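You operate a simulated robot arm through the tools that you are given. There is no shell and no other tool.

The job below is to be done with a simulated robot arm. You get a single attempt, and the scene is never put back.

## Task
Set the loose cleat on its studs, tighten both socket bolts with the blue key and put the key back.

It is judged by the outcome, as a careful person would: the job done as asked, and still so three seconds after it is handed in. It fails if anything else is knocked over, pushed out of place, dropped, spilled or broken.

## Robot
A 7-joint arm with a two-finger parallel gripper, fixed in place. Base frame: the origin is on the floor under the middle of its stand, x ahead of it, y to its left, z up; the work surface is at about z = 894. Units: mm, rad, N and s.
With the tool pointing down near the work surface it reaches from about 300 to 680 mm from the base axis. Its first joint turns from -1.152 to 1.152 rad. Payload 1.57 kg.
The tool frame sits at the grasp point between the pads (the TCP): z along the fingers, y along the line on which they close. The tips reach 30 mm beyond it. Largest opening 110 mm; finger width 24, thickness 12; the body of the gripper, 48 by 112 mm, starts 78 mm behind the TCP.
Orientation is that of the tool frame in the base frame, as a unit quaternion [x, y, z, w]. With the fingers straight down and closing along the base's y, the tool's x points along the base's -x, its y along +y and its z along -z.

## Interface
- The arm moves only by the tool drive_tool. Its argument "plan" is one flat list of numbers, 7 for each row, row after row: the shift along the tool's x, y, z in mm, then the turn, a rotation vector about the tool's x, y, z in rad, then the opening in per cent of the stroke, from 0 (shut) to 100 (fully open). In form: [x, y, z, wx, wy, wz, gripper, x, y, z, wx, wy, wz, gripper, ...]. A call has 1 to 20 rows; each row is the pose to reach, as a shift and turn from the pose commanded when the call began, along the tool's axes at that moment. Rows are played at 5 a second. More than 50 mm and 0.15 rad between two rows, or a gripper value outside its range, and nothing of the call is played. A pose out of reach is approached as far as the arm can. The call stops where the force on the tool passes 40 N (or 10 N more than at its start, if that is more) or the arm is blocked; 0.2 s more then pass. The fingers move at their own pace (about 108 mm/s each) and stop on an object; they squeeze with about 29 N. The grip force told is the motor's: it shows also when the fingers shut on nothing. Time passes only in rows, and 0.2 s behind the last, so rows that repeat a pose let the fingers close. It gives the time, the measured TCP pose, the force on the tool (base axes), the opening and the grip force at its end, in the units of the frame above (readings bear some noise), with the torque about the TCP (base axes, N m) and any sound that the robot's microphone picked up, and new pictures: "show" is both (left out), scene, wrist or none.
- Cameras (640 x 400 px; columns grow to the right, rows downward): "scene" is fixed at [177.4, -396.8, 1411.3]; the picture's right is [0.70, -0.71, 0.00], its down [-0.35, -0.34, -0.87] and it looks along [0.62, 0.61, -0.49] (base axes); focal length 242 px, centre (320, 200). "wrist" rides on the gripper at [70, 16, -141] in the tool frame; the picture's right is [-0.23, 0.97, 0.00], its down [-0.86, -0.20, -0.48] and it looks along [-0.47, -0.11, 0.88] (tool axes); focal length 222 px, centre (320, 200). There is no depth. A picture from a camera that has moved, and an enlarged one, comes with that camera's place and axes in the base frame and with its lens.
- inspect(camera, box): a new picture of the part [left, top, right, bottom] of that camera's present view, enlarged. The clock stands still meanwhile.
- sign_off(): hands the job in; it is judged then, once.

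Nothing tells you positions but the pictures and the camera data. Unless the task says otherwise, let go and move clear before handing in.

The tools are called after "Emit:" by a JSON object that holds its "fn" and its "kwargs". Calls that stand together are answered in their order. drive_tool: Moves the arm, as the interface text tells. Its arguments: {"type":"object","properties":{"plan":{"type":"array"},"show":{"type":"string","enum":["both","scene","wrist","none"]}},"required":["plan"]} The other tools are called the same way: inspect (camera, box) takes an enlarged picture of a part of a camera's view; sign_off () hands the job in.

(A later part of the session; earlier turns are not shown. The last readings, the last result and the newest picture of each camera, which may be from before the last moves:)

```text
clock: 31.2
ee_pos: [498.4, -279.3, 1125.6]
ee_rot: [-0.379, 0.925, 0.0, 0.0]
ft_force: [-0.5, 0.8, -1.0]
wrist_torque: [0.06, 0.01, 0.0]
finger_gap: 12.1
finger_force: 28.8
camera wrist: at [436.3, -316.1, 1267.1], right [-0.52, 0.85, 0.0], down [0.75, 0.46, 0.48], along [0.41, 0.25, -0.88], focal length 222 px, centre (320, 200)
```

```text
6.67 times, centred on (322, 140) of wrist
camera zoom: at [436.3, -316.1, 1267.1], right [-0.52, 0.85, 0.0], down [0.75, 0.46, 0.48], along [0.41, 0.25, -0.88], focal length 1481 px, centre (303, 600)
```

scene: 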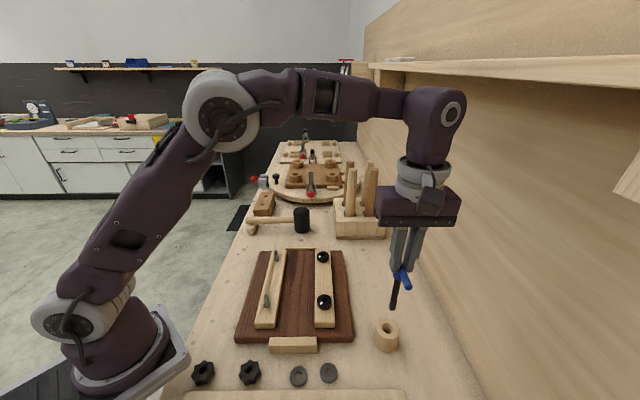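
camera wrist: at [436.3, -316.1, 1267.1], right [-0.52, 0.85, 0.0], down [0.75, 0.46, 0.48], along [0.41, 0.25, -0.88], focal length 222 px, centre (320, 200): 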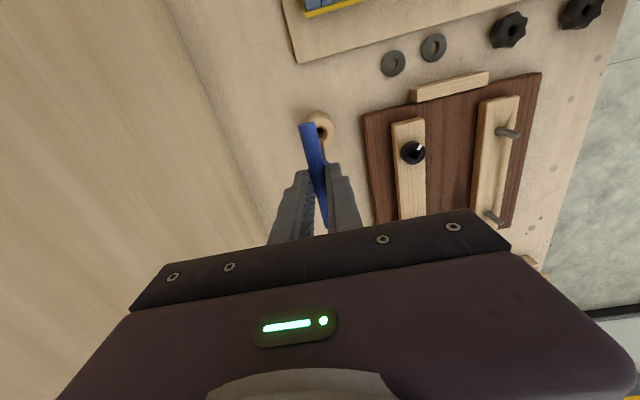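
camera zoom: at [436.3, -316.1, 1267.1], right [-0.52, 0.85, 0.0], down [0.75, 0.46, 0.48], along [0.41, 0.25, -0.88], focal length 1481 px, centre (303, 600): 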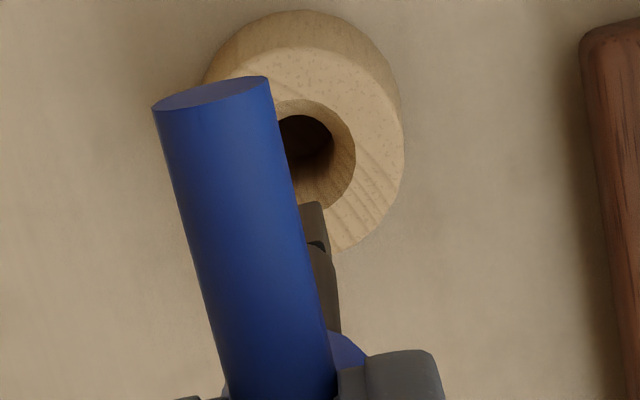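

The key is out and hangs straight; its square bit (about 10 mm) is aligned with the bar. I'll carry it beside the near bolt, keeping the tip well above the heads, to measure the socket's place and angle.

Emit:
{"fn": "drive_tool", "kwargs": {"plan": [-12, 18, 0, 0, 0, 0, 2, -25, 36, 0, 0, 0, 0, 2, -37, 54, 3, 0, 0, 0, 2, -50, 72, 8, 0, 0, 0, 2, -62, 89, 13, 0, 0, 0, 2, -62, 89, 13, 0, 0, 0, 2, -62, 89, 13, 0, 0, 0, 2], "show": "both"}}

Emit:
{"fn": "inspect", "kwargs": {"camera": "wrist", "box": [310, 90, 400, 180]}}

Emit:
{"fn": "inspect", "kwargs": {"camera": "scene", "box": [300, 240, 380, 330]}}

```text
clock: 32.8
ee_pos: [480.0, -173.4, 1112.8]
ee_rot: [-0.38, 0.925, -0.001, 0.001]
ft_force: [0.7, 0.3, -0.7]
wrist_torque: [-0.02, 0.0, 0.0]
finger_gap: 12.2
finger_force: 28.6
camera wrist: at [418.9, -210.4, 1254.7], right [-0.52, 0.85, 0.0], down [0.75, 0.46, 0.48], along [0.41, 0.25, -0.88], focal length 222 px, centre (320, 200)
```

scene: 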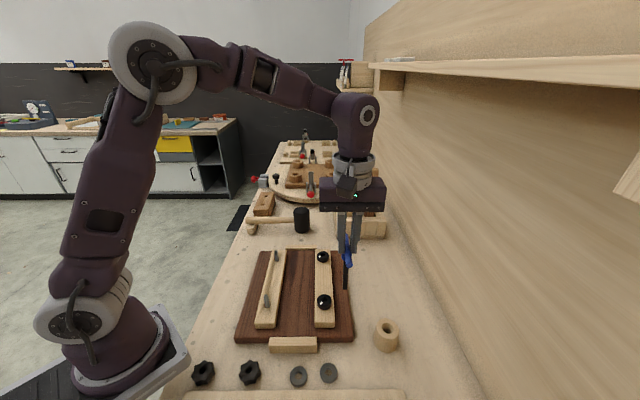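
wrist: 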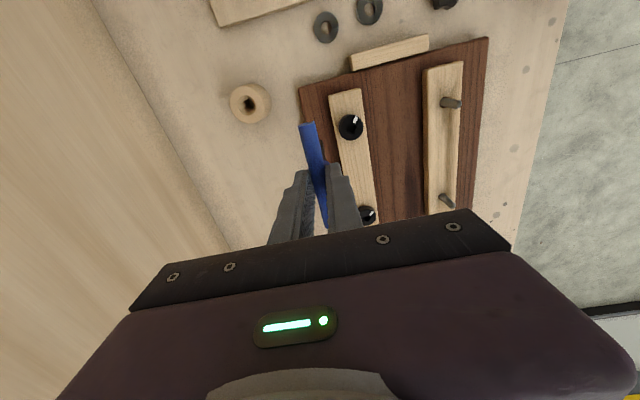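

```text
4.44 times, centred on (355, 135) of wrist
camera zoom: at [418.9, -210.4, 1254.7], right [-0.52, 0.85, 0.0], down [0.75, 0.46, 0.48], along [0.41, 0.25, -0.88], focal length 987 px, centre (164, 489)
```

zoom: 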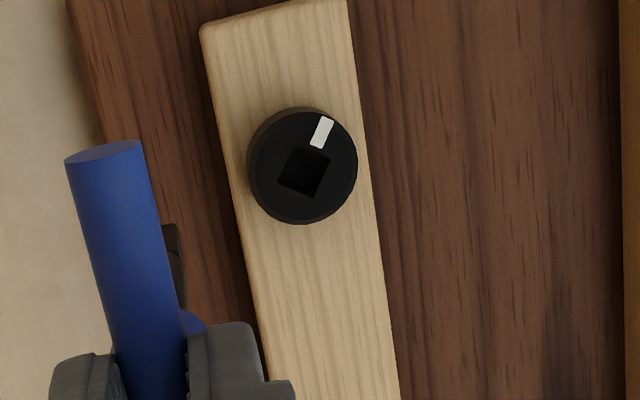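

```text
4.44 times, centred on (340, 285) of scene
camera zoom: at [177.4, -396.8, 1411.3], right [0.7, -0.71, 0.0], down [-0.35, -0.34, -0.87], along [0.62, 0.61, -0.49], focal length 1074 px, centre (231, -178)
```

zoom: 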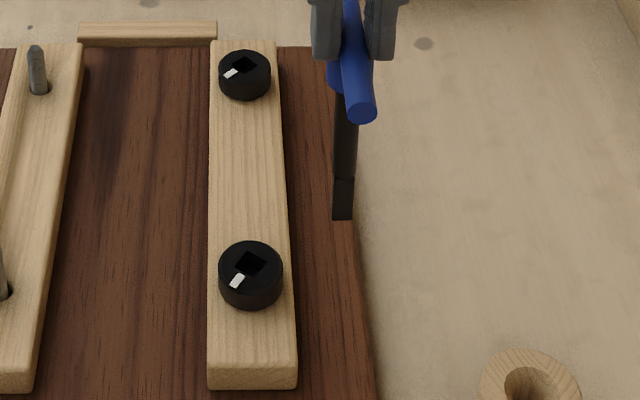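

Emit:
{"fn": "inspect", "kwargs": {"camera": "wrist", "box": [335, 110, 367, 144]}}

Emit:
{"fn": "inspect", "kwargs": {"camera": "scene", "box": [312, 290, 336, 314]}}

Emit:
{"fn": "inspect", "kwargs": {"camera": "scene", "box": [312, 248, 336, 268]}}

Emit:
{"fn": "inspect", "kwargs": {"camera": "wrist", "box": [345, 195, 385, 230]}}

```text
11.76 times, centred on (351, 127) of wrist
camera zoom: at [418.9, -210.4, 1254.7], right [-0.52, 0.85, 0.0], down [0.75, 0.46, 0.48], along [0.41, 0.25, -0.88], focal length 2613 px, centre (-45, 1059)
```

zoom: 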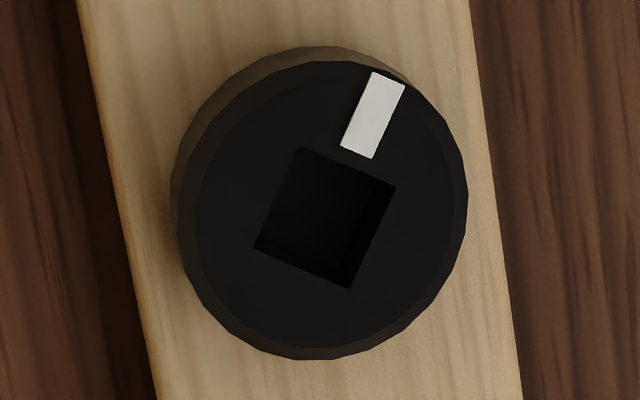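

```text
16.00 times, centred on (324, 302) of scene
camera zoom: at [177.4, -396.8, 1411.3], right [0.7, -0.71, 0.0], down [-0.35, -0.34, -0.87], along [0.62, 0.61, -0.49], focal length 3866 px, centre (256, -1432)
```

zoom: 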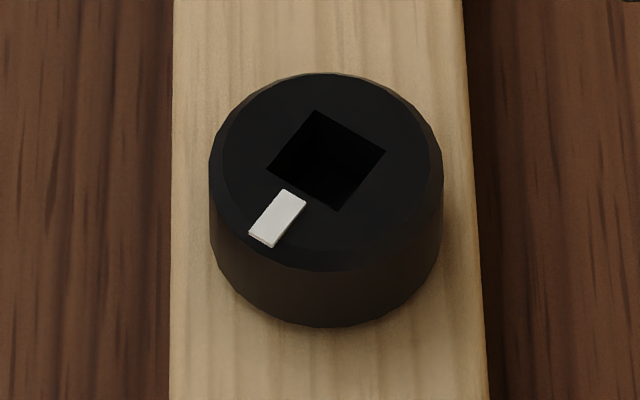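

```text
16.00 times, centred on (324, 258) of scene
camera zoom: at [177.4, -396.8, 1411.3], right [0.7, -0.71, 0.0], down [-0.35, -0.34, -0.87], along [0.62, 0.61, -0.49], focal length 3866 px, centre (256, -728)
```

zoom: 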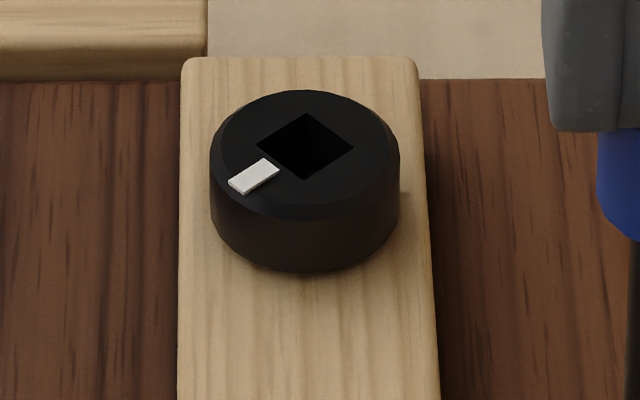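

```text
11.43 times, centred on (365, 212) of wrist
camera zoom: at [418.9, -210.4, 1254.7], right [-0.52, 0.85, 0.0], down [0.75, 0.46, 0.48], along [0.41, 0.25, -0.88], focal length 2538 px, centre (-194, 57)
```

zoom: 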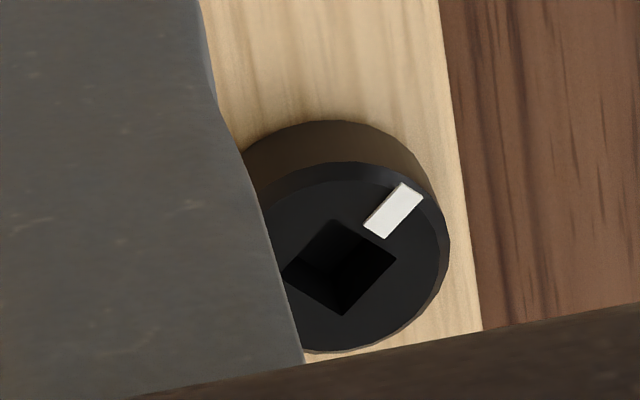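

Both sockets are now well measured: near one at about (447,-144), angle 8.7° (mod 90), far one at about (553,-38), angle about -3°; head tops are near z≈942. I'll turn the key anticlockwise to 98.7° for plenty of clockwise travel and hover above the near bolt.

Emit:
{"fn": "drive_tool", "kwargs": {"plan": [0.5, 6, 0, 0, 0, -0.135, 2, 1, 12, 0, 0, 0, -0.27, 2, 1.5, 18, 0, 0, 0, -0.405, 2, 2, 25, 0, 0, 0, -0.54, 2, 2.5, 32, 0, 0, 0, -0.675, 2, 3, 38, 0, 0, 0, -0.81, 2, 3.4, 43, 0, 0, 0, -0.944, 2, 3.4, 43, 0, 0, 0, -0.944, 2, 3.4, 43, 0, 0, 0, -0.944, 2], "show": "both"}}

Emit:
{"fn": "inspect", "kwargs": {"camera": "scene", "box": [290, 230, 360, 320]}}

Emit:
{"fn": "inspect", "kwargs": {"camera": "wrist", "box": [260, 90, 380, 200]}}

```text
clock: 34.8
ee_pos: [446.8, -146.0, 1112.8]
ee_rot: [0.759, -0.651, 0.0, 0.0]
ft_force: [0.3, 0.3, -0.8]
wrist_torque: [0.02, -0.01, 0.03]
finger_gap: 12.1
finger_force: 28.9
camera wrist: at [440.8, -216.1, 1254.3], right [-1.0, 0.08, 0.0], down [0.07, 0.88, 0.48], along [0.04, 0.48, -0.88], focal length 222 px, centre (320, 200)
```

scene: 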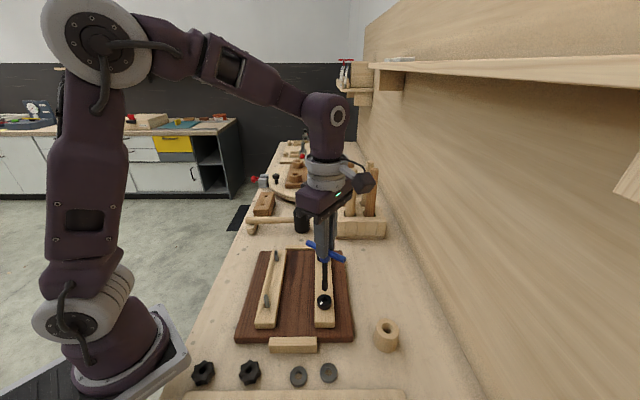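
wrist: 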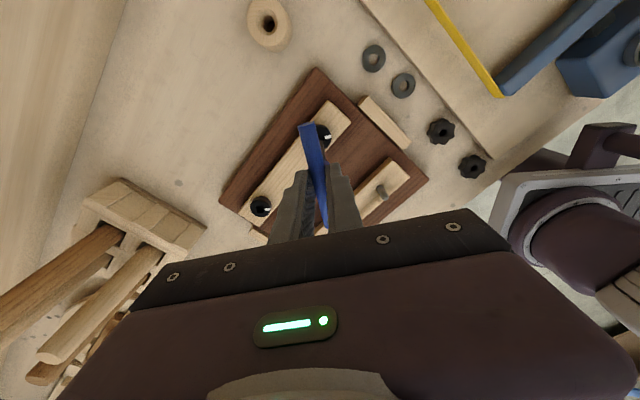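

```text
4.44 times, centred on (325, 275) of scene
camera zoom: at [177.4, -396.8, 1411.3], right [0.7, -0.71, 0.0], down [-0.35, -0.34, -0.87], along [0.62, 0.61, -0.49], focal length 1074 px, centre (298, -133)
```

zoom: 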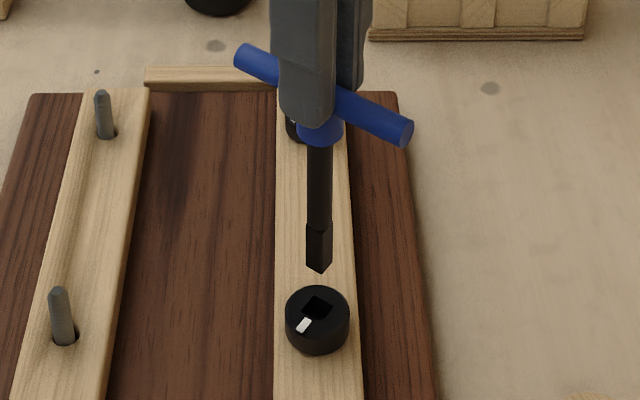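

```text
3.64 times, centred on (320, 145) of wrist
camera zoom: at [440.8, -216.1, 1254.3], right [-1.0, 0.08, 0.0], down [0.07, 0.88, 0.48], along [0.04, 0.48, -0.88], focal length 808 px, centre (320, 400)
```

zoom: 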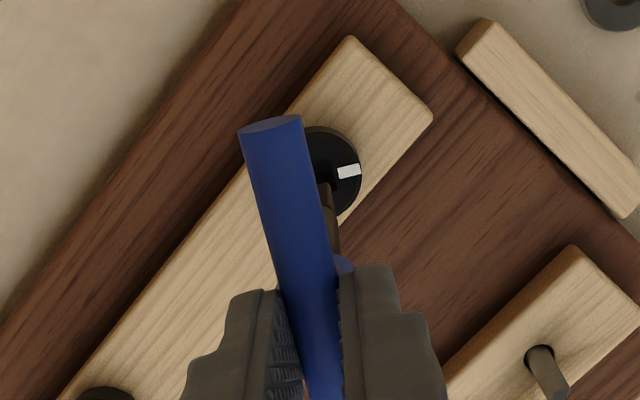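

Emit:
{"fn": "inspect", "kwargs": {"camera": "wrist", "box": [310, 115, 345, 155]}}

Emit:
{"fn": "inspect", "kwargs": {"camera": "scene", "box": [310, 275, 336, 315]}}

```text
10.00 times, centred on (328, 135) of wrist
camera zoom: at [440.8, -216.1, 1254.3], right [-1.0, 0.08, 0.0], down [0.07, 0.88, 0.48], along [0.04, 0.48, -0.88], focal length 2221 px, centre (245, 850)
```

zoom: 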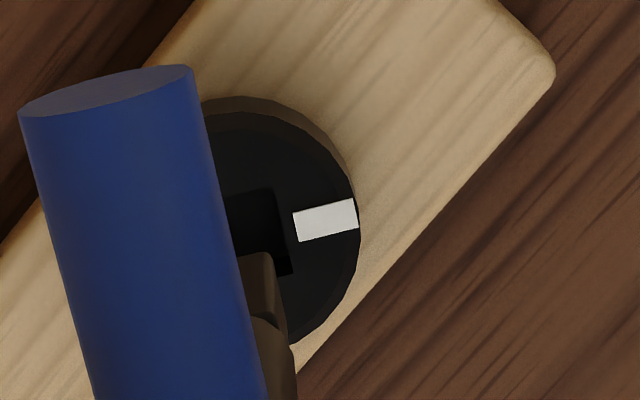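

```text
10.00 times, centred on (323, 295) of scene
camera zoom: at [177.4, -396.8, 1411.3], right [0.7, -0.71, 0.0], down [-0.35, -0.34, -0.87], along [0.62, 0.61, -0.49], focal length 2416 px, centre (290, -750)
```

zoom: 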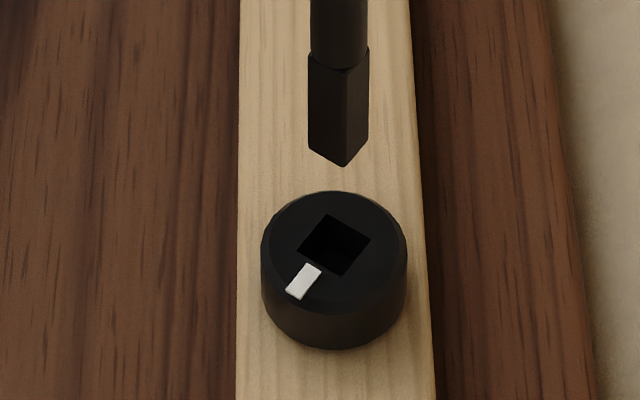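

The bit is within about 1.2 mm of the socket centre and its faces line up with it. I'll make that correction and lower to about 10 mm above the head for another check.

Emit:
{"fn": "drive_tool", "kwargs": {"plan": [-1.15, -0.55, 8, 0, 0, 0, 2, -1.15, -0.55, 17, 0, 0, 0, 2, -1.15, -0.55, 25, 0, 0, 0, 2, -1.15, -0.55, 25, 0, 0, 0, 2], "show": "both"}}

Emit:
{"fn": "inspect", "kwargs": {"camera": "wrist", "box": [310, 115, 345, 155]}}

Emit:
{"fn": "inspect", "kwargs": {"camera": "scene", "box": [310, 275, 336, 315]}}

```text
clock: 35.8
ee_pos: [447.9, -143.3, 1087.7]
ee_rot: [0.759, -0.651, 0.0, 0.0]
ft_force: [0.0, 0.1, -1.1]
wrist_torque: [0.04, 0.02, -0.03]
finger_gap: 12.0
finger_force: 28.4
camera wrist: at [441.3, -214.3, 1229.0], right [-1.0, 0.08, 0.0], down [0.07, 0.88, 0.48], along [0.04, 0.48, -0.88], focal length 222 px, centre (320, 200)
```

scene: 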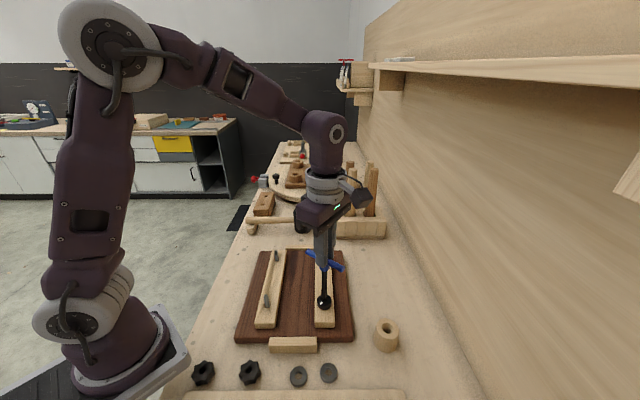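
wrist: 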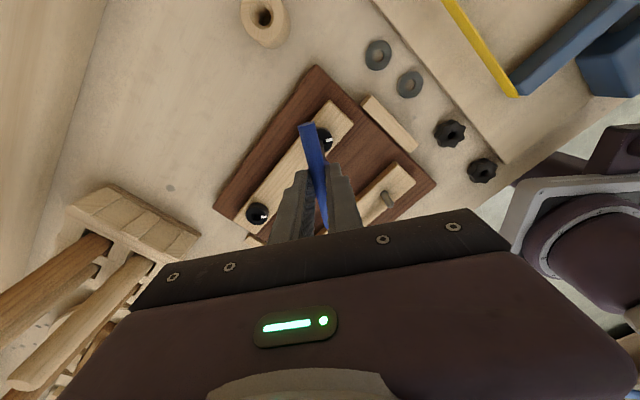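

```text
10.00 times, centred on (328, 135) of wrist
camera zoom: at [441.3, -214.3, 1229.0], right [-1.0, 0.08, 0.0], down [0.07, 0.88, 0.48], along [0.04, 0.48, -0.88], focal length 2221 px, centre (245, 850)
```

zoom: 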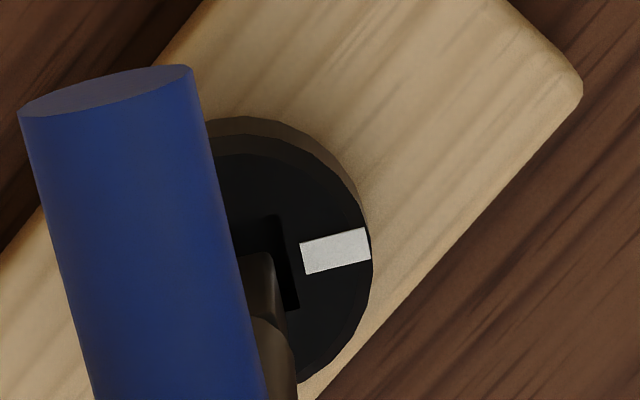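

```text
10.00 times, centred on (323, 295) of scene
camera zoom: at [177.4, -396.8, 1411.3], right [0.7, -0.71, 0.0], down [-0.35, -0.34, -0.87], along [0.62, 0.61, -0.49], focal length 2416 px, centre (290, -750)
```

zoom: 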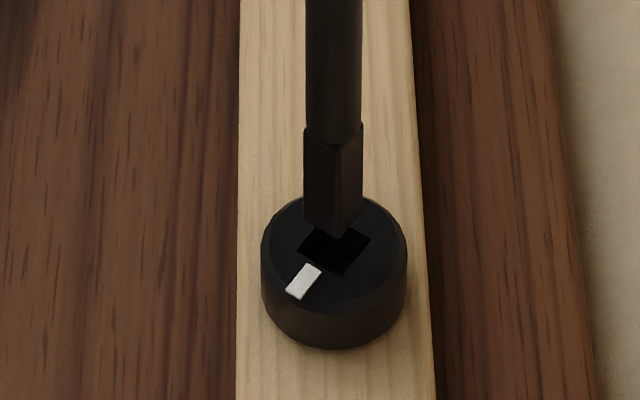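

The bit sits over the socket to within half a millimetre in both views. I'll lower it slowly into the socket.

Emit:
{"fn": "drive_tool", "kwargs": {"plan": [0.2, 0, 3, 0, 0, 0, 2, 0.2, 0, 6, 0, 0, 0, 2, 0.2, 0, 8, 0, 0, 0, 2, 0.2, 0, 9.5, 0, 0, 0, 2, 0.2, 0, 11, 0, 0, 0, 2, 0.2, 0, 12.5, 0, 0, 0, 2, 0.2, 0, 14, 0, 0, 0, 2, 0.2, 0, 15, 0, 0, 0, 2, 0.2, 0, 15, 0, 0, 0, 2], "show": "both"}}

Emit:
{"fn": "inspect", "kwargs": {"camera": "scene", "box": [310, 275, 336, 315]}}

Emit:
{"fn": "inspect", "kwargs": {"camera": "wrist", "box": [310, 115, 345, 155]}}

```text
clock: 37.8
ee_pos: [447.3, -143.0, 1071.4]
ee_rot: [0.759, -0.652, 0.0, -0.001]
ft_force: [0.9, 0.4, -1.2]
wrist_torque: [-0.03, 0.01, 0.01]
finger_gap: 12.1
finger_force: 29.5
camera wrist: at [441.7, -214.7, 1214.0], right [-1.0, 0.08, 0.0], down [0.07, 0.88, 0.48], along [0.04, 0.48, -0.88], focal length 222 px, centre (320, 200)
```

scene: 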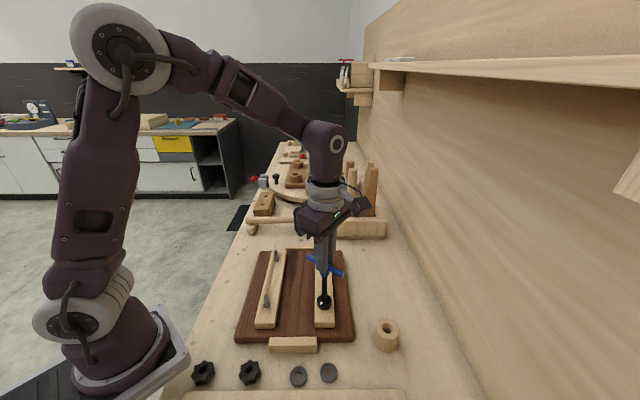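
wrist: 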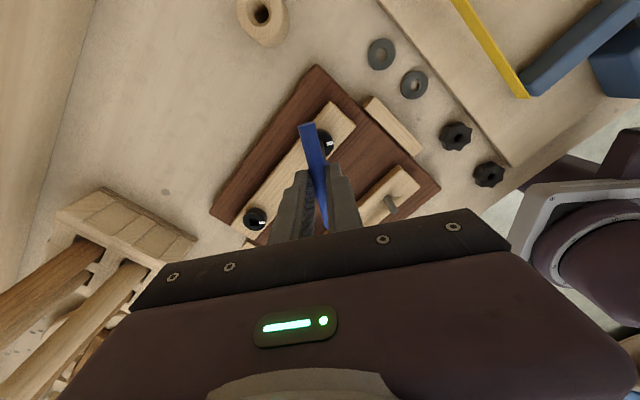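

```text
10.00 times, centred on (323, 295) of scene
camera zoom: at [177.4, -396.8, 1411.3], right [0.7, -0.71, 0.0], down [-0.35, -0.34, -0.87], along [0.62, 0.61, -0.49], focal length 2416 px, centre (290, -750)
```

zoom: 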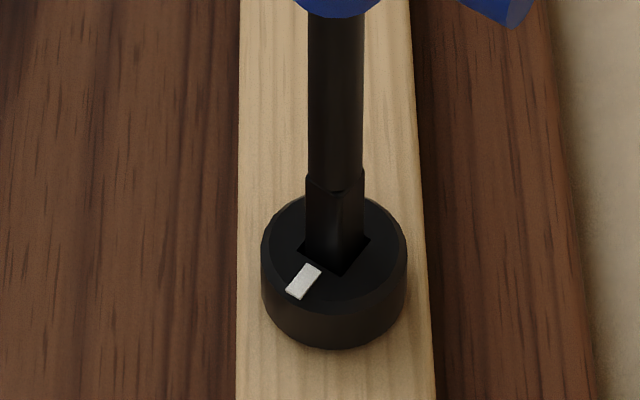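

```text
10.00 times, centred on (328, 135) of wrist
camera zoom: at [441.7, -214.7, 1214.0], right [-1.0, 0.08, 0.0], down [0.07, 0.88, 0.48], along [0.04, 0.48, -0.88], focal length 2221 px, centre (245, 850)
```

zoom: 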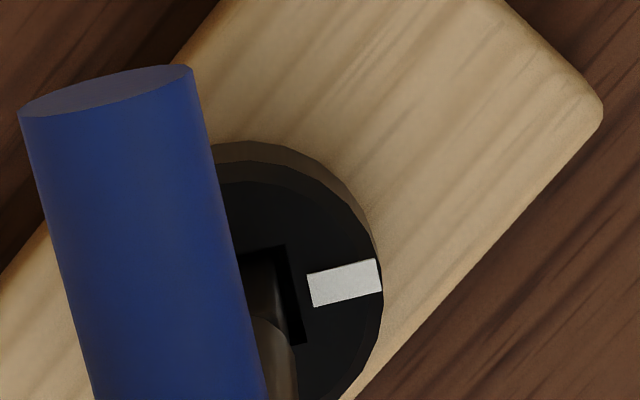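

The bit has entered the socket with no contact force. I'll lower further to seat it.

Emit:
{"fn": "drive_tool", "kwargs": {"plan": [0, 0, 1, 0, 0, 0, 2, 0, 0, 2, 0, 0, 0, 2, 0, 0, 3, 0, 0, 0, 2, 0, 0, 4, 0, 0, 0, 2, 0, 0, 5, 0, 0, 0, 2, 0, 0, 5, 0, 0, 0, 2], "show": "none"}}

Emit:
{"fn": "inspect", "kwargs": {"camera": "scene", "box": [310, 275, 336, 315]}}

```text
clock: 39.2
ee_pos: [447.4, -142.7, 1067.1]
ee_rot: [0.759, -0.651, 0.0, -0.001]
ft_force: [-0.2, 0.2, -0.7]
wrist_torque: [0.0, -0.03, -0.04]
finger_gap: 12.0
finger_force: 29.1
```

```text
10.00 times, centred on (323, 295) of scene
camera zoom: at [177.4, -396.8, 1411.3], right [0.7, -0.71, 0.0], down [-0.35, -0.34, -0.87], along [0.62, 0.61, -0.49], focal length 2416 px, centre (290, -750)
```

zoom: 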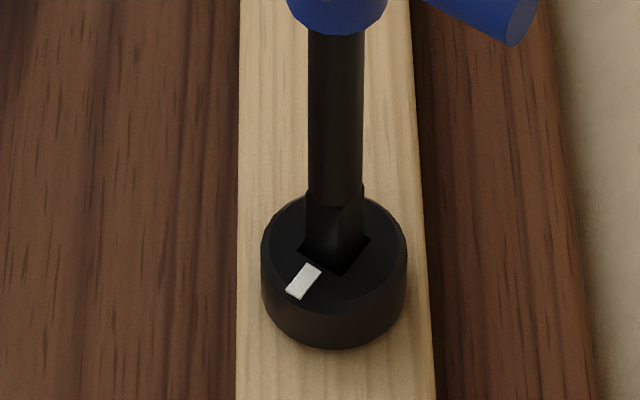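

Emit:
{"fn": "drive_tool", "kwargs": {"plan": [0, 0, 1, 0, 0, 0, 2, 0, 0, 2, 0, 0, 0, 2, 0, 0, 3, 0, 0, 0, 2, 0, 0, 4, 0, 0, 0, 2, 0, 0, 4, 0, 0, 0, 2], "show": "none"}}

Emit:
{"fn": "inspect", "kwargs": {"camera": "scene", "box": [310, 275, 336, 315]}}

```text
clock: 40.4
ee_pos: [448.7, -144.0, 1065.9]
ee_rot: [0.759, -0.651, 0.002, -0.001]
ft_force: [-0.8, 1.4, 9.5]
wrist_torque: [0.2, 0.27, 0.02]
finger_gap: 11.9
finger_force: 28.6
stopped in row 5: the force on the tool passed its limit at 41 N (the readings are from after the stop); the commanded pose is now the measured one
```

```text
10.00 times, centred on (323, 295) of scene
camera zoom: at [177.2, -396.7, 1411.3], right [0.7, -0.71, 0.0], down [-0.35, -0.34, -0.87], along [0.62, 0.61, -0.49], focal length 2416 px, centre (290, -750)
```

zoom: 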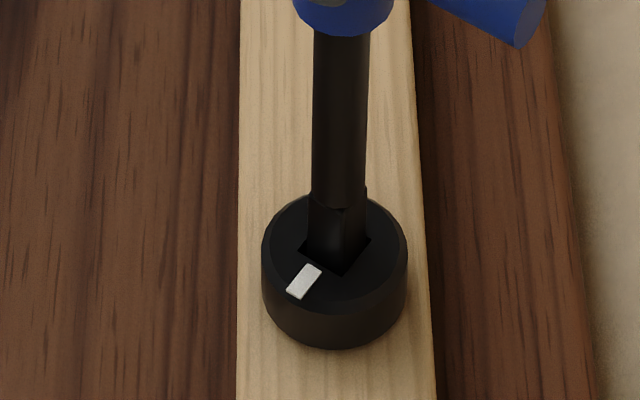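

The bit has bottomed in the socket at TCP z≈1066. I'll relieve the pressure by a millimetre and start turning clockwise in small steps, watching torque, sound and the white mark.

Emit:
{"fn": "drive_tool", "kwargs": {"plan": [0, 0, -1.2, 0, 0, 0, 2, 0, 0, -1.2, 0, 0, 0.06, 2, 0, 0, -1.2, 0, 0, 0.12, 2, 0, 0, -1.2, 0, 0, 0.18, 2, 0, 0, -1.2, 0, 0, 0.24, 2, 0, 0, -1.2, 0, 0, 0.3, 2, 0, 0, -1.2, 0, 0, 0.3, 2], "show": "none"}}

Emit:
{"fn": "inspect", "kwargs": {"camera": "scene", "box": [305, 255, 345, 315]}}

```text
clock: 42.0
ee_pos: [448.8, -144.6, 1066.5]
ee_rot: [-0.652, 0.758, -0.003, 0.001]
ft_force: [-1.6, -4.8, -2.9]
wrist_torque: [-0.67, 0.23, -0.01]
finger_gap: 11.8
finger_force: 29.4
```

```text
6.67 times, centred on (325, 285) of scene
camera zoom: at [177.4, -396.9, 1411.2], right [0.7, -0.71, 0.0], down [-0.35, -0.34, -0.87], along [0.62, 0.61, -0.49], focal length 1611 px, centre (287, -367)
```

zoom: 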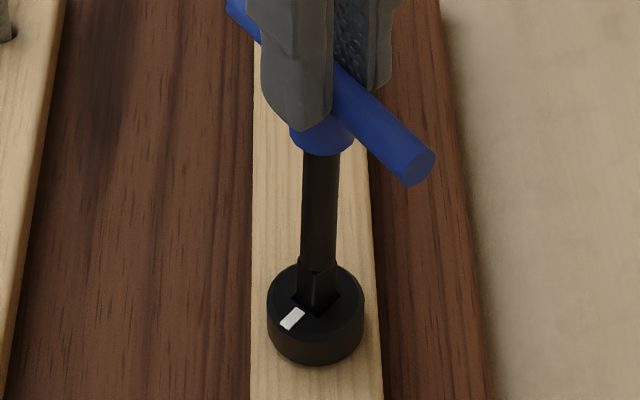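

There is only a small sideways force so far (tip resting on the socket's +y wall) and no turning torque yet, as expected from the play. I'll nudge the axis slightly and keep turning.

Emit:
{"fn": "drive_tool", "kwargs": {"plan": [0.8, 0.2, 0, 0, 0, 0, 2, 0.8, 0.2, 0, 0, 0, 0.05, 2, 0.8, 0.2, 0, 0, 0, 0.1, 2, 0.8, 0.2, 0, 0, 0, 0.15, 2, 0.8, 0.2, 0, 0, 0, 0.2, 2, 0.8, 0.2, 0, 0, 0, 0.25, 2, 0.8, 0.2, 0, 0, 0, 0.25, 2], "show": "none"}}

Emit:
{"fn": "inspect", "kwargs": {"camera": "scene", "box": [305, 255, 345, 315]}}

```text
clock: 43.6
ee_pos: [449.1, -146.2, 1065.4]
ee_rot: [-0.553, 0.833, -0.003, 0.0]
ft_force: [0.6, 0.3, 0.8]
wrist_torque: [0.01, -0.01, 0.02]
finger_gap: 11.9
finger_force: 28.6
```

```text
6.67 times, centred on (325, 285) of scene
camera zoom: at [177.3, -396.8, 1411.3], right [0.7, -0.71, 0.0], down [-0.35, -0.34, -0.87], along [0.62, 0.61, -0.49], focal length 1611 px, centre (287, -367)
```

zoom: 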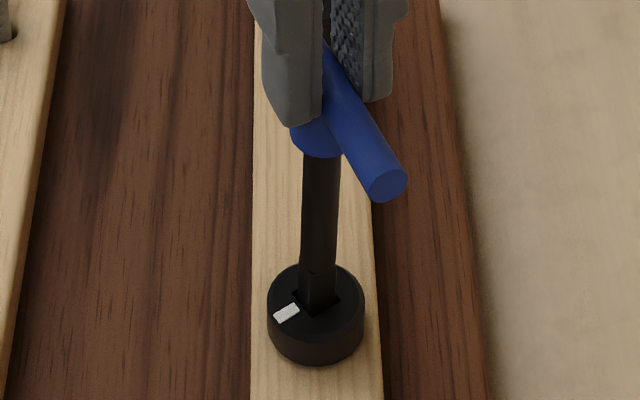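

The white mark is now moving clockwise with the key, nearly torque-free. I'll continue turning.

Emit:
{"fn": "drive_tool", "kwargs": {"plan": [0, 0, 0, 0, 0, 0.08, 2, 0, 0, 0, 0, 0, 0.16, 2, 0, 0, 0, 0, 0, 0.24, 2, 0, 0, 0, 0, 0, 0.32, 2, 0, 0, 0, 0, 0, 0.4, 2, 0, 0, 0, 0, 0, 0.48, 2, 0, 0, 0, 0, 0, 0.56, 2, 0, 0, 0, 0, 0, 0.56, 2], "show": "none"}}

Emit:
{"fn": "inspect", "kwargs": {"camera": "scene", "box": [305, 255, 345, 315]}}

```text
clock: 45.4
ee_pos: [446.7, -145.1, 1066.0]
ee_rot: [-0.299, 0.954, -0.003, 0.001]
ft_force: [-7.1, -4.4, -1.0]
wrist_torque: [-0.56, 0.88, 0.05]
finger_gap: 11.9
finger_force: 28.9
```

```text
6.67 times, centred on (325, 285) of scene
camera zoom: at [177.2, -396.9, 1411.3], right [0.7, -0.71, 0.0], down [-0.35, -0.34, -0.87], along [0.62, 0.61, -0.49], focal length 1611 px, centre (287, -367)
```

zoom: 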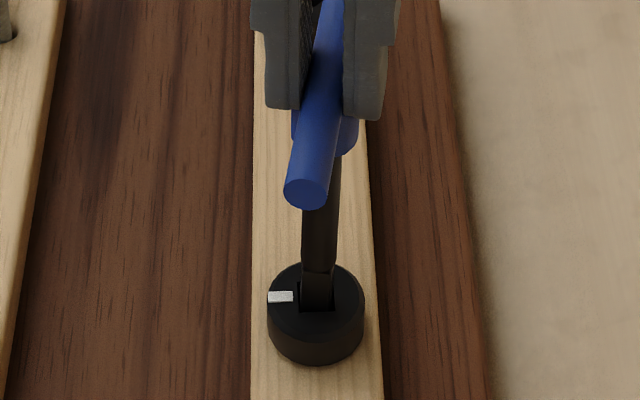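

The mark has turned roughly 35° from its start with almost no resisting torque; a sideways load is building from slight eccentricity. I'll shift a millimetre to relieve it and continue.

Emit:
{"fn": "drive_tool", "kwargs": {"plan": [1.1, 0.1, 0, 0, 0, 0, 2, 1.1, 0.1, 0, 0, 0, 0.08, 2, 1.1, 0.1, 0, 0, 0, 0.16, 2, 1.1, 0.1, 0, 0, 0, 0.24, 2, 1.1, 0.1, 0, 0, 0, 0.32, 2, 1.1, 0.1, 0, 0, 0, 0.4, 2, 1.1, 0.1, 0, 0, 0, 0.4, 2], "show": "both"}}

Emit:
{"fn": "inspect", "kwargs": {"camera": "scene", "box": [305, 255, 345, 315]}}

```text
clock: 47.0
ee_pos: [447.2, -146.2, 1066.3]
ee_rot: [-0.106, 0.994, -0.001, 0.002]
ft_force: [-7.6, -1.7, 2.7]
wrist_torque: [-0.2, 0.98, 0.07]
finger_gap: 11.9
finger_force: 28.3
camera wrist: at [375.5, -144.1, 1207.6], right [0.02, 1.0, 0.0], down [0.88, -0.01, 0.48], along [0.48, -0.01, -0.88], focal length 222 px, centre (320, 200)
```

scene: 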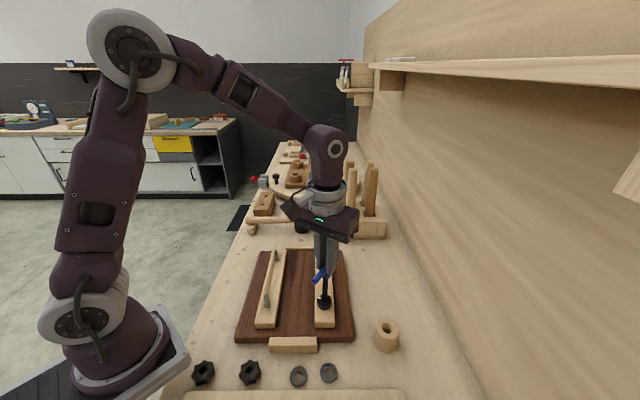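
wrist: 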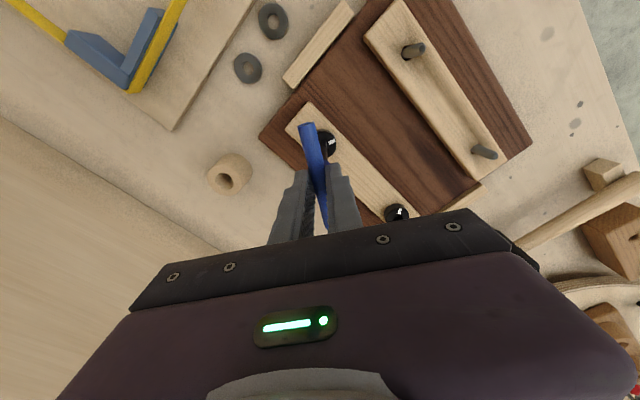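

```text
6.67 times, centred on (325, 285) of scene
camera zoom: at [177.1, -396.8, 1411.3], right [0.7, -0.71, 0.0], down [-0.35, -0.34, -0.87], along [0.62, 0.61, -0.49], focal length 1611 px, centre (287, -367)
```

zoom: 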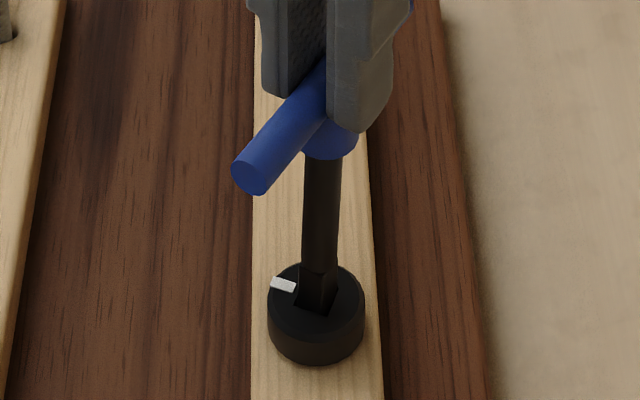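

Emit:
{"fn": "drive_tool", "kwargs": {"plan": [1.0, 0, 0, 0, 0, 0, 2, 1.0, 0, 0, 0, 0, 0.08, 2, 1.0, 0, 0, 0, 0, 0.16, 2, 1.0, 0, 0, 0, 0, 0.24, 2, 1.0, 0, 0, 0, 0, 0.32, 2, 1.0, 0, 0, 0, 0, 0.4, 2, 1.0, 0, 0, 0, 0, 0.4, 2], "show": "none"}}

Emit:
{"fn": "inspect", "kwargs": {"camera": "scene", "box": [305, 255, 345, 315]}}

```text
clock: 48.6
ee_pos: [446.5, -145.0, 1065.6]
ee_rot: [0.094, 0.996, -0.001, 0.002]
ft_force: [-2.6, 1.4, -4.8]
wrist_torque: [0.1, 0.17, 0.02]
finger_gap: 12.1
finger_force: 28.8
```

```text
6.67 times, centred on (325, 285) of scene
camera zoom: at [177.4, -396.7, 1411.3], right [0.7, -0.71, 0.0], down [-0.35, -0.34, -0.87], along [0.62, 0.61, -0.49], focal length 1611 px, centre (287, -367)
```

zoom: 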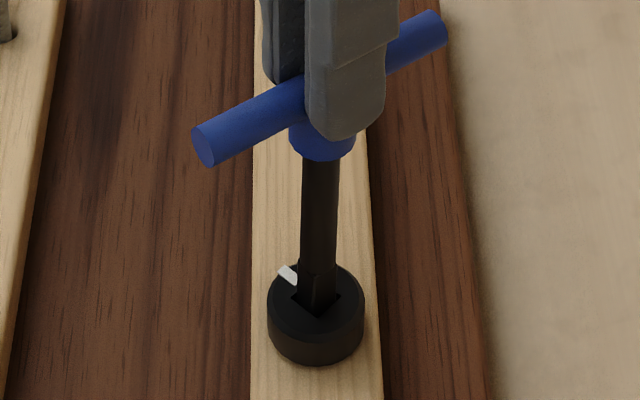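

Emit:
{"fn": "drive_tool", "kwargs": {"plan": [0, 0, 0.5, 0, 0, 0.08, 2, 0, 0, 0.5, 0, 0, 0.16, 2, 0, 0, 0.5, 0, 0, 0.24, 2, 0, 0, 0.5, 0, 0, 0.32, 2, 0, 0, 0.5, 0, 0, 0.4, 2, 0, 0, 0.5, 0, 0, 0.48, 2, 0, 0, 0.5, 0, 0, 0.48, 2], "show": "none"}}

Emit:
{"fn": "inspect", "kwargs": {"camera": "scene", "box": [305, 255, 345, 315]}}

```text
clock: 50.2
ee_pos: [446.6, -144.1, 1066.3]
ee_rot: [0.328, 0.945, 0.0, 0.002]
ft_force: [-4.0, 4.1, -2.1]
wrist_torque: [0.45, 0.57, 0.03]
finger_gap: 12.0
finger_force: 28.7
```

```text
6.67 times, centred on (325, 285) of scene
camera zoom: at [177.3, -396.6, 1411.3], right [0.7, -0.71, 0.0], down [-0.35, -0.34, -0.87], along [0.62, 0.61, -0.49], focal length 1611 px, centre (287, -367)
```

zoom: 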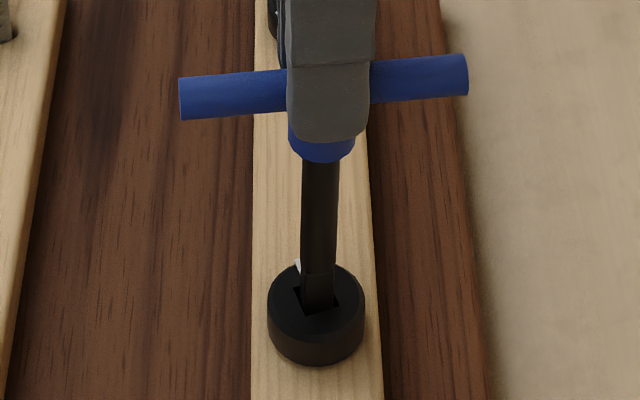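

Emit:
{"fn": "drive_tool", "kwargs": {"plan": [0.7, 0, 0.2, 0, 0, 0.08, 2, 0.7, 0, 0.2, 0, 0, 0.16, 2, 0.7, 0, 0.2, 0, 0, 0.24, 2, 0.7, 0, 0.2, 0, 0, 0.32, 2, 0.7, 0, 0.2, 0, 0, 0.4, 2, 0.7, 0, 0.2, 0, 0, 0.48, 2, 0.7, 0, 0.2, 0, 0, 0.48, 2], "show": "none"}}

Emit:
{"fn": "inspect", "kwargs": {"camera": "scene", "box": [305, 255, 345, 315]}}

```text
clock: 51.8
ee_pos: [446.2, -144.9, 1064.1]
ee_rot: [0.543, 0.84, 0.0, 0.003]
ft_force: [-0.9, 6.6, 16.8]
wrist_torque: [0.51, 0.08, 0.79]
finger_gap: 12.4
finger_force: 29.1
```

```text
6.67 times, centred on (325, 285) of scene
camera zoom: at [177.1, -396.4, 1411.4], right [0.7, -0.71, 0.0], down [-0.35, -0.34, -0.87], along [0.62, 0.61, -0.49], focal length 1611 px, centre (287, -367)
```

zoom: 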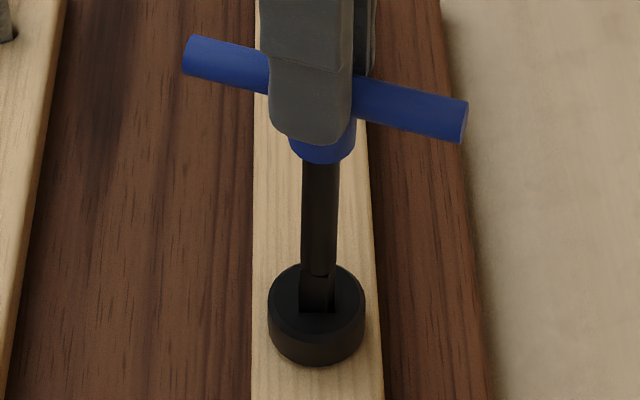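

A clear reaction torque of 0.79 N·m has appeared, so the bolt is coming up tight. I'll turn a little more to confirm it.

Emit:
{"fn": "drive_tool", "kwargs": {"plan": [0, 0, -0.5, 0, 0, 0.04, 2, 0, 0, -0.5, 0, 0, 0.08, 2, 0, 0, -0.5, 0, 0, 0.12, 2, 0, 0, -0.5, 0, 0, 0.12, 2], "show": "both"}}

Emit:
{"fn": "inspect", "kwargs": {"camera": "scene", "box": [305, 255, 345, 315]}}

Emit:
{"fn": "inspect", "kwargs": {"camera": "wrist", "box": [260, 90, 380, 230]}}

```text
clock: 52.8
ee_pos: [445.8, -144.5, 1065.8]
ee_rot: [0.593, 0.805, -0.001, 0.002]
ft_force: [1.5, 2.9, -17.7]
wrist_torque: [-0.12, -0.15, 0.83]
finger_gap: 15.2
finger_force: 28.8
camera wrist: at [440.6, -73.3, 1207.3], right [1.0, 0.07, 0.0], down [0.06, -0.87, 0.48], along [0.04, -0.48, -0.88], focal length 222 px, centre (320, 200)
```

scene: 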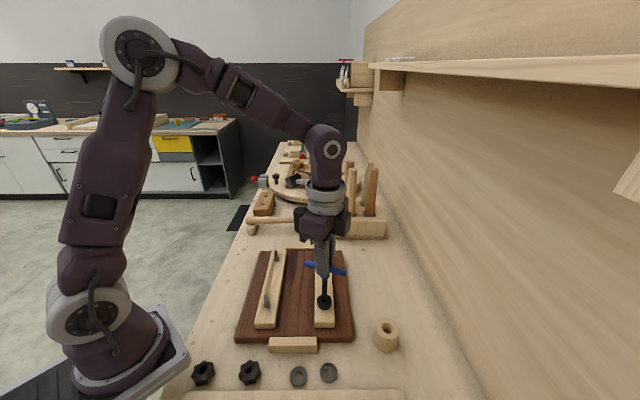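
wrist: 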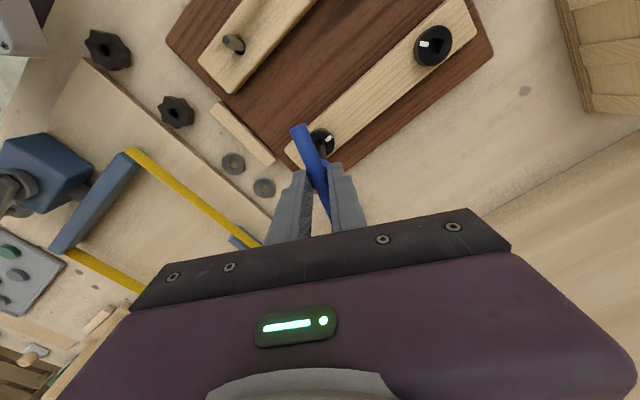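

```text
6.67 times, centred on (325, 285) of scene
camera zoom: at [177.6, -396.7, 1411.3], right [0.7, -0.71, 0.0], down [-0.35, -0.34, -0.87], along [0.62, 0.61, -0.49], focal length 1611 px, centre (287, -367)
```

zoom: 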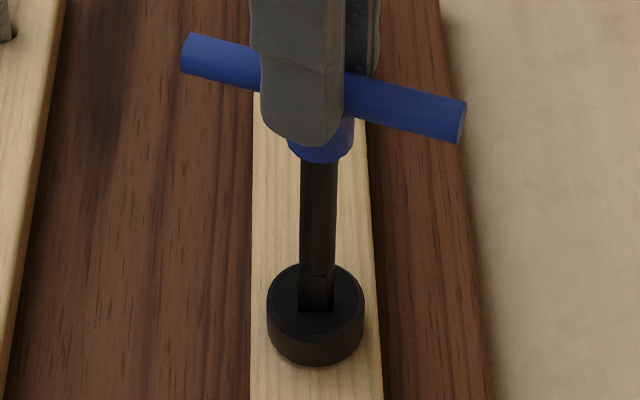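

```text
2.86 times, centred on (320, 160) of wrist
camera zoom: at [440.6, -73.3, 1207.3], right [1.0, 0.07, 0.0], down [0.06, -0.87, 0.48], along [0.04, -0.48, -0.88], focal length 635 px, centre (320, 314)
```

zoom: 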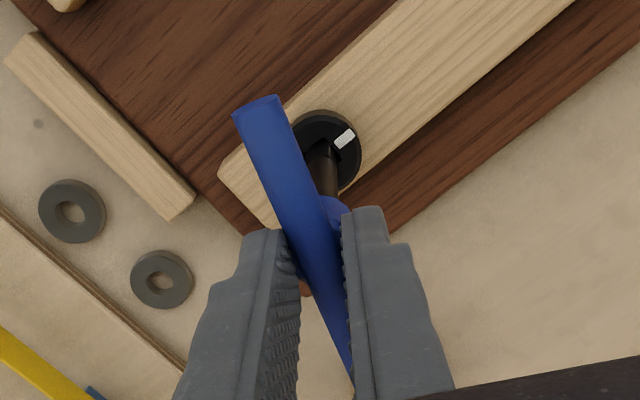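

The bar no longer follows the tool (gap has opened to 15 mm at 0.83 N·m), so the bolt is against a firm stop. I'll look closely at the mark and head before relaxing.

Emit:
{"fn": "inspect", "kwargs": {"camera": "wrist", "box": [300, 115, 345, 155]}}

Emit:
{"fn": "inspect", "kwargs": {"camera": "scene", "box": [312, 288, 336, 312]}}

Emit:
{"fn": "inspect", "kwargs": {"camera": "wrist", "box": [405, 15, 465, 75]}}

```text
10.00 times, centred on (322, 135) of wrist
camera zoom: at [440.6, -73.3, 1207.3], right [1.0, 0.07, 0.0], down [0.06, -0.87, 0.48], along [0.04, -0.48, -0.88], focal length 2221 px, centre (295, 850)
```

zoom: 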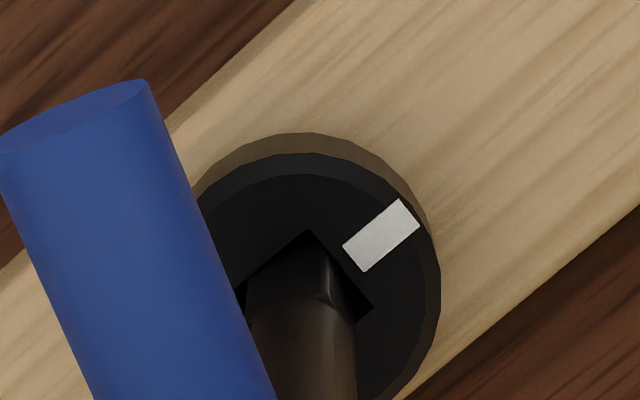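

```text
16.00 times, centred on (324, 300) of scene
camera zoom: at [177.6, -396.7, 1411.3], right [0.7, -0.71, 0.0], down [-0.35, -0.34, -0.87], along [0.62, 0.61, -0.49], focal length 3866 px, centre (256, -1400)
```

zoom: 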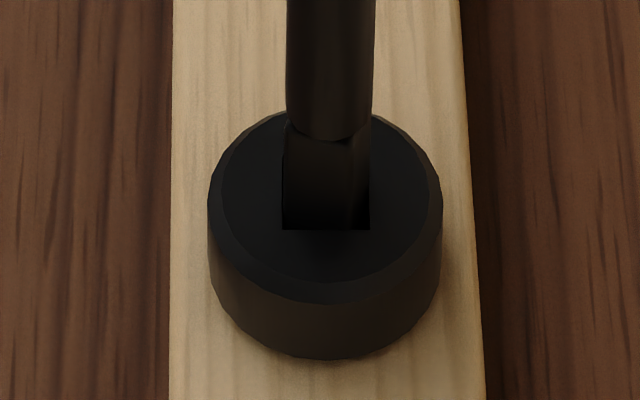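

```text
6.67 times, centred on (435, 45) of wrist
camera zoom: at [440.6, -73.3, 1207.3], right [1.0, 0.07, 0.0], down [0.06, -0.87, 0.48], along [0.04, -0.48, -0.88], focal length 1481 px, centre (-447, 1233)
```

zoom: 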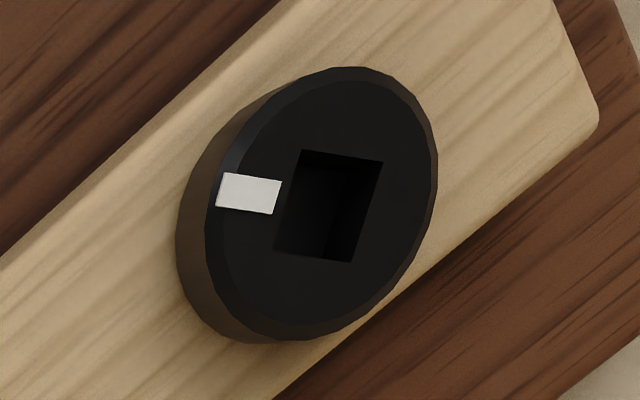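

The near bolt's mark now points along the cleat (45°) after about 144° of turning, hard against its stop. I'll back the key off within the socket's play so nothing drags, then check forces.

Emit:
{"fn": "drive_tool", "kwargs": {"plan": [0, 0, 0, 0, 0, -0.06, 2, 0, 0, 0, 0, 0, -0.13, 2, 0, 0, 0, 0, 0, -0.13, 2, 0, 0, 0, 0, 0, -0.2, 2, 0, 0, 0, 0, 0, -0.28, 2, 0, 0, 0, 0, 0, -0.34, 2, 0, 0, 0, 0, 0, -0.34, 2], "show": "none"}}

Emit:
{"fn": "inspect", "kwargs": {"camera": "scene", "box": [305, 255, 345, 315]}}

Emit:
{"fn": "inspect", "kwargs": {"camera": "wrist", "box": [290, 105, 350, 165]}}

```text
clock: 54.4
ee_pos: [445.9, -146.6, 1065.7]
ee_rot: [0.447, 0.895, -0.001, 0.002]
ft_force: [0.4, -0.9, 1.2]
wrist_torque: [-0.12, -0.04, 0.03]
finger_gap: 12.0
finger_force: 28.9
```

```text
6.67 times, centred on (325, 285) of scene
camera zoom: at [177.3, -396.8, 1411.3], right [0.7, -0.71, 0.0], down [-0.35, -0.34, -0.87], along [0.62, 0.61, -0.49], focal length 1611 px, centre (287, -367)
```

zoom: 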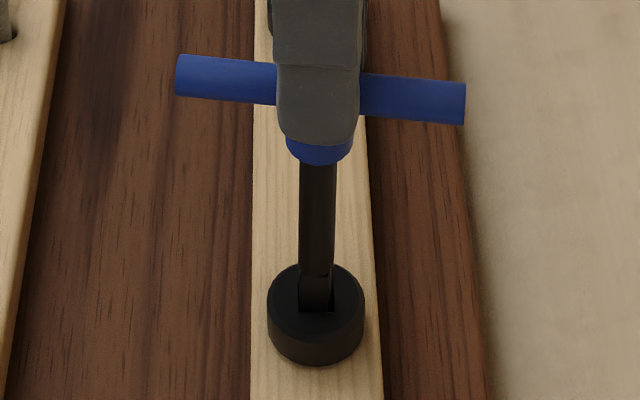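

```text
6.67 times, centred on (320, 135) of wrist
camera zoom: at [416.1, -79.9, 1207.1], right [0.92, 0.4, 0.0], down [0.35, -0.8, 0.48], along [0.2, -0.44, -0.88], focal length 1481 px, centre (320, 633)
```

zoom: 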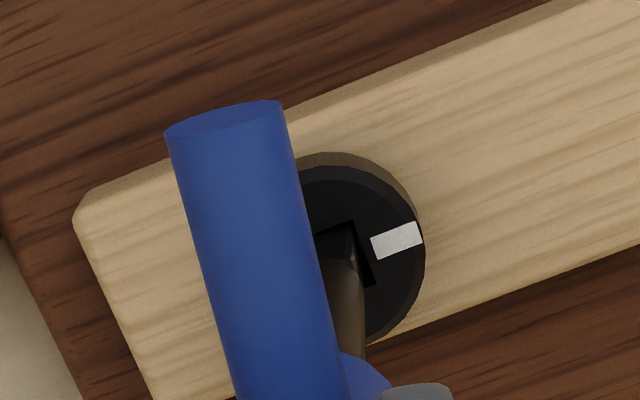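

The key turns freely again (torque ~0) and the bolt stayed put. I'll lift the bit straight out of the near socket.

Emit:
{"fn": "drive_tool", "kwargs": {"plan": [0, 0, 0, 0, 0, -0.08, 2, 0, 0, -3, 0, 0, -0.08, 2, 0, 0, -8, 0, 0, -0.08, 2, 0, 0, -15, 0, 0, -0.08, 2, 0, 0, -28, 0, 0, -0.08, 2, 0, 0, -46, 0, 0, -0.08, 2, 0, 0, -46, 0, 0, -0.08, 2], "show": "both"}}

Emit:
{"fn": "inspect", "kwargs": {"camera": "scene", "box": [290, 230, 360, 330]}}

Emit:
{"fn": "inspect", "kwargs": {"camera": "wrist", "box": [290, 95, 360, 165]}}

```text
clock: 56.0
ee_pos: [445.6, -145.1, 1111.1]
ee_rot: [0.411, 0.912, -0.001, 0.002]
ft_force: [-0.1, 0.0, -1.3]
wrist_torque: [0.01, -0.02, 0.0]
finger_gap: 12.0
finger_force: 29.0
camera wrist: at [410.4, -81.7, 1253.8], right [0.88, 0.47, 0.0], down [0.41, -0.77, 0.48], along [0.23, -0.42, -0.88], focal length 222 px, centre (320, 200)
```

scene: 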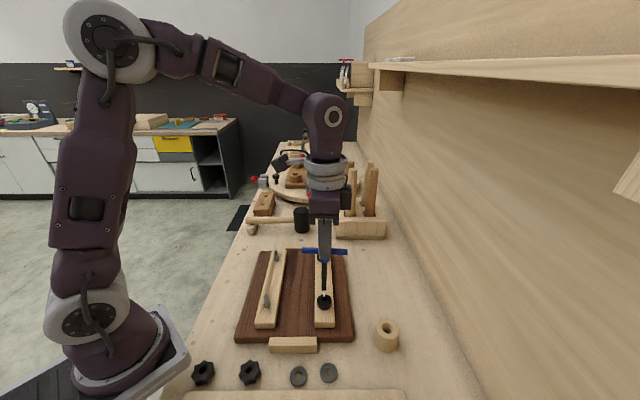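
wrist: 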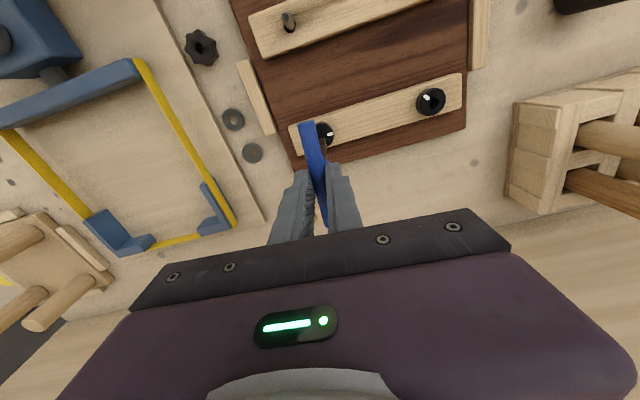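

```text
4.00 times, centred on (325, 280) of scene
camera zoom: at [177.4, -396.8, 1411.3], right [0.7, -0.71, 0.0], down [-0.35, -0.34, -0.87], along [0.62, 0.61, -0.49], focal length 966 px, centre (300, -120)
```

zoom: 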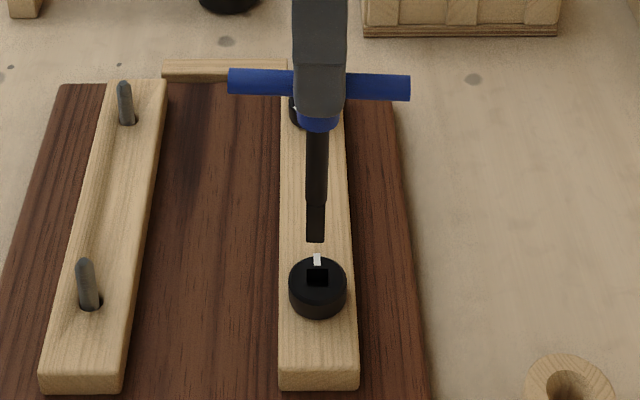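

```text
5.71 times, centred on (325, 130) of wrist
camera zoom: at [410.4, -81.7, 1253.8], right [0.88, 0.47, 0.0], down [0.41, -0.77, 0.48], along [0.23, -0.42, -0.88], focal length 1269 px, centre (291, 600)
```

zoom: 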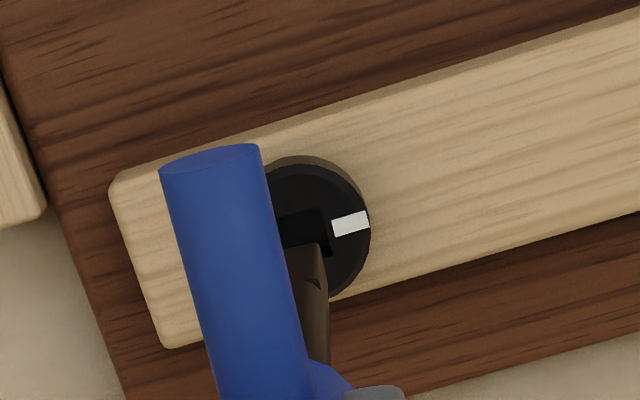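

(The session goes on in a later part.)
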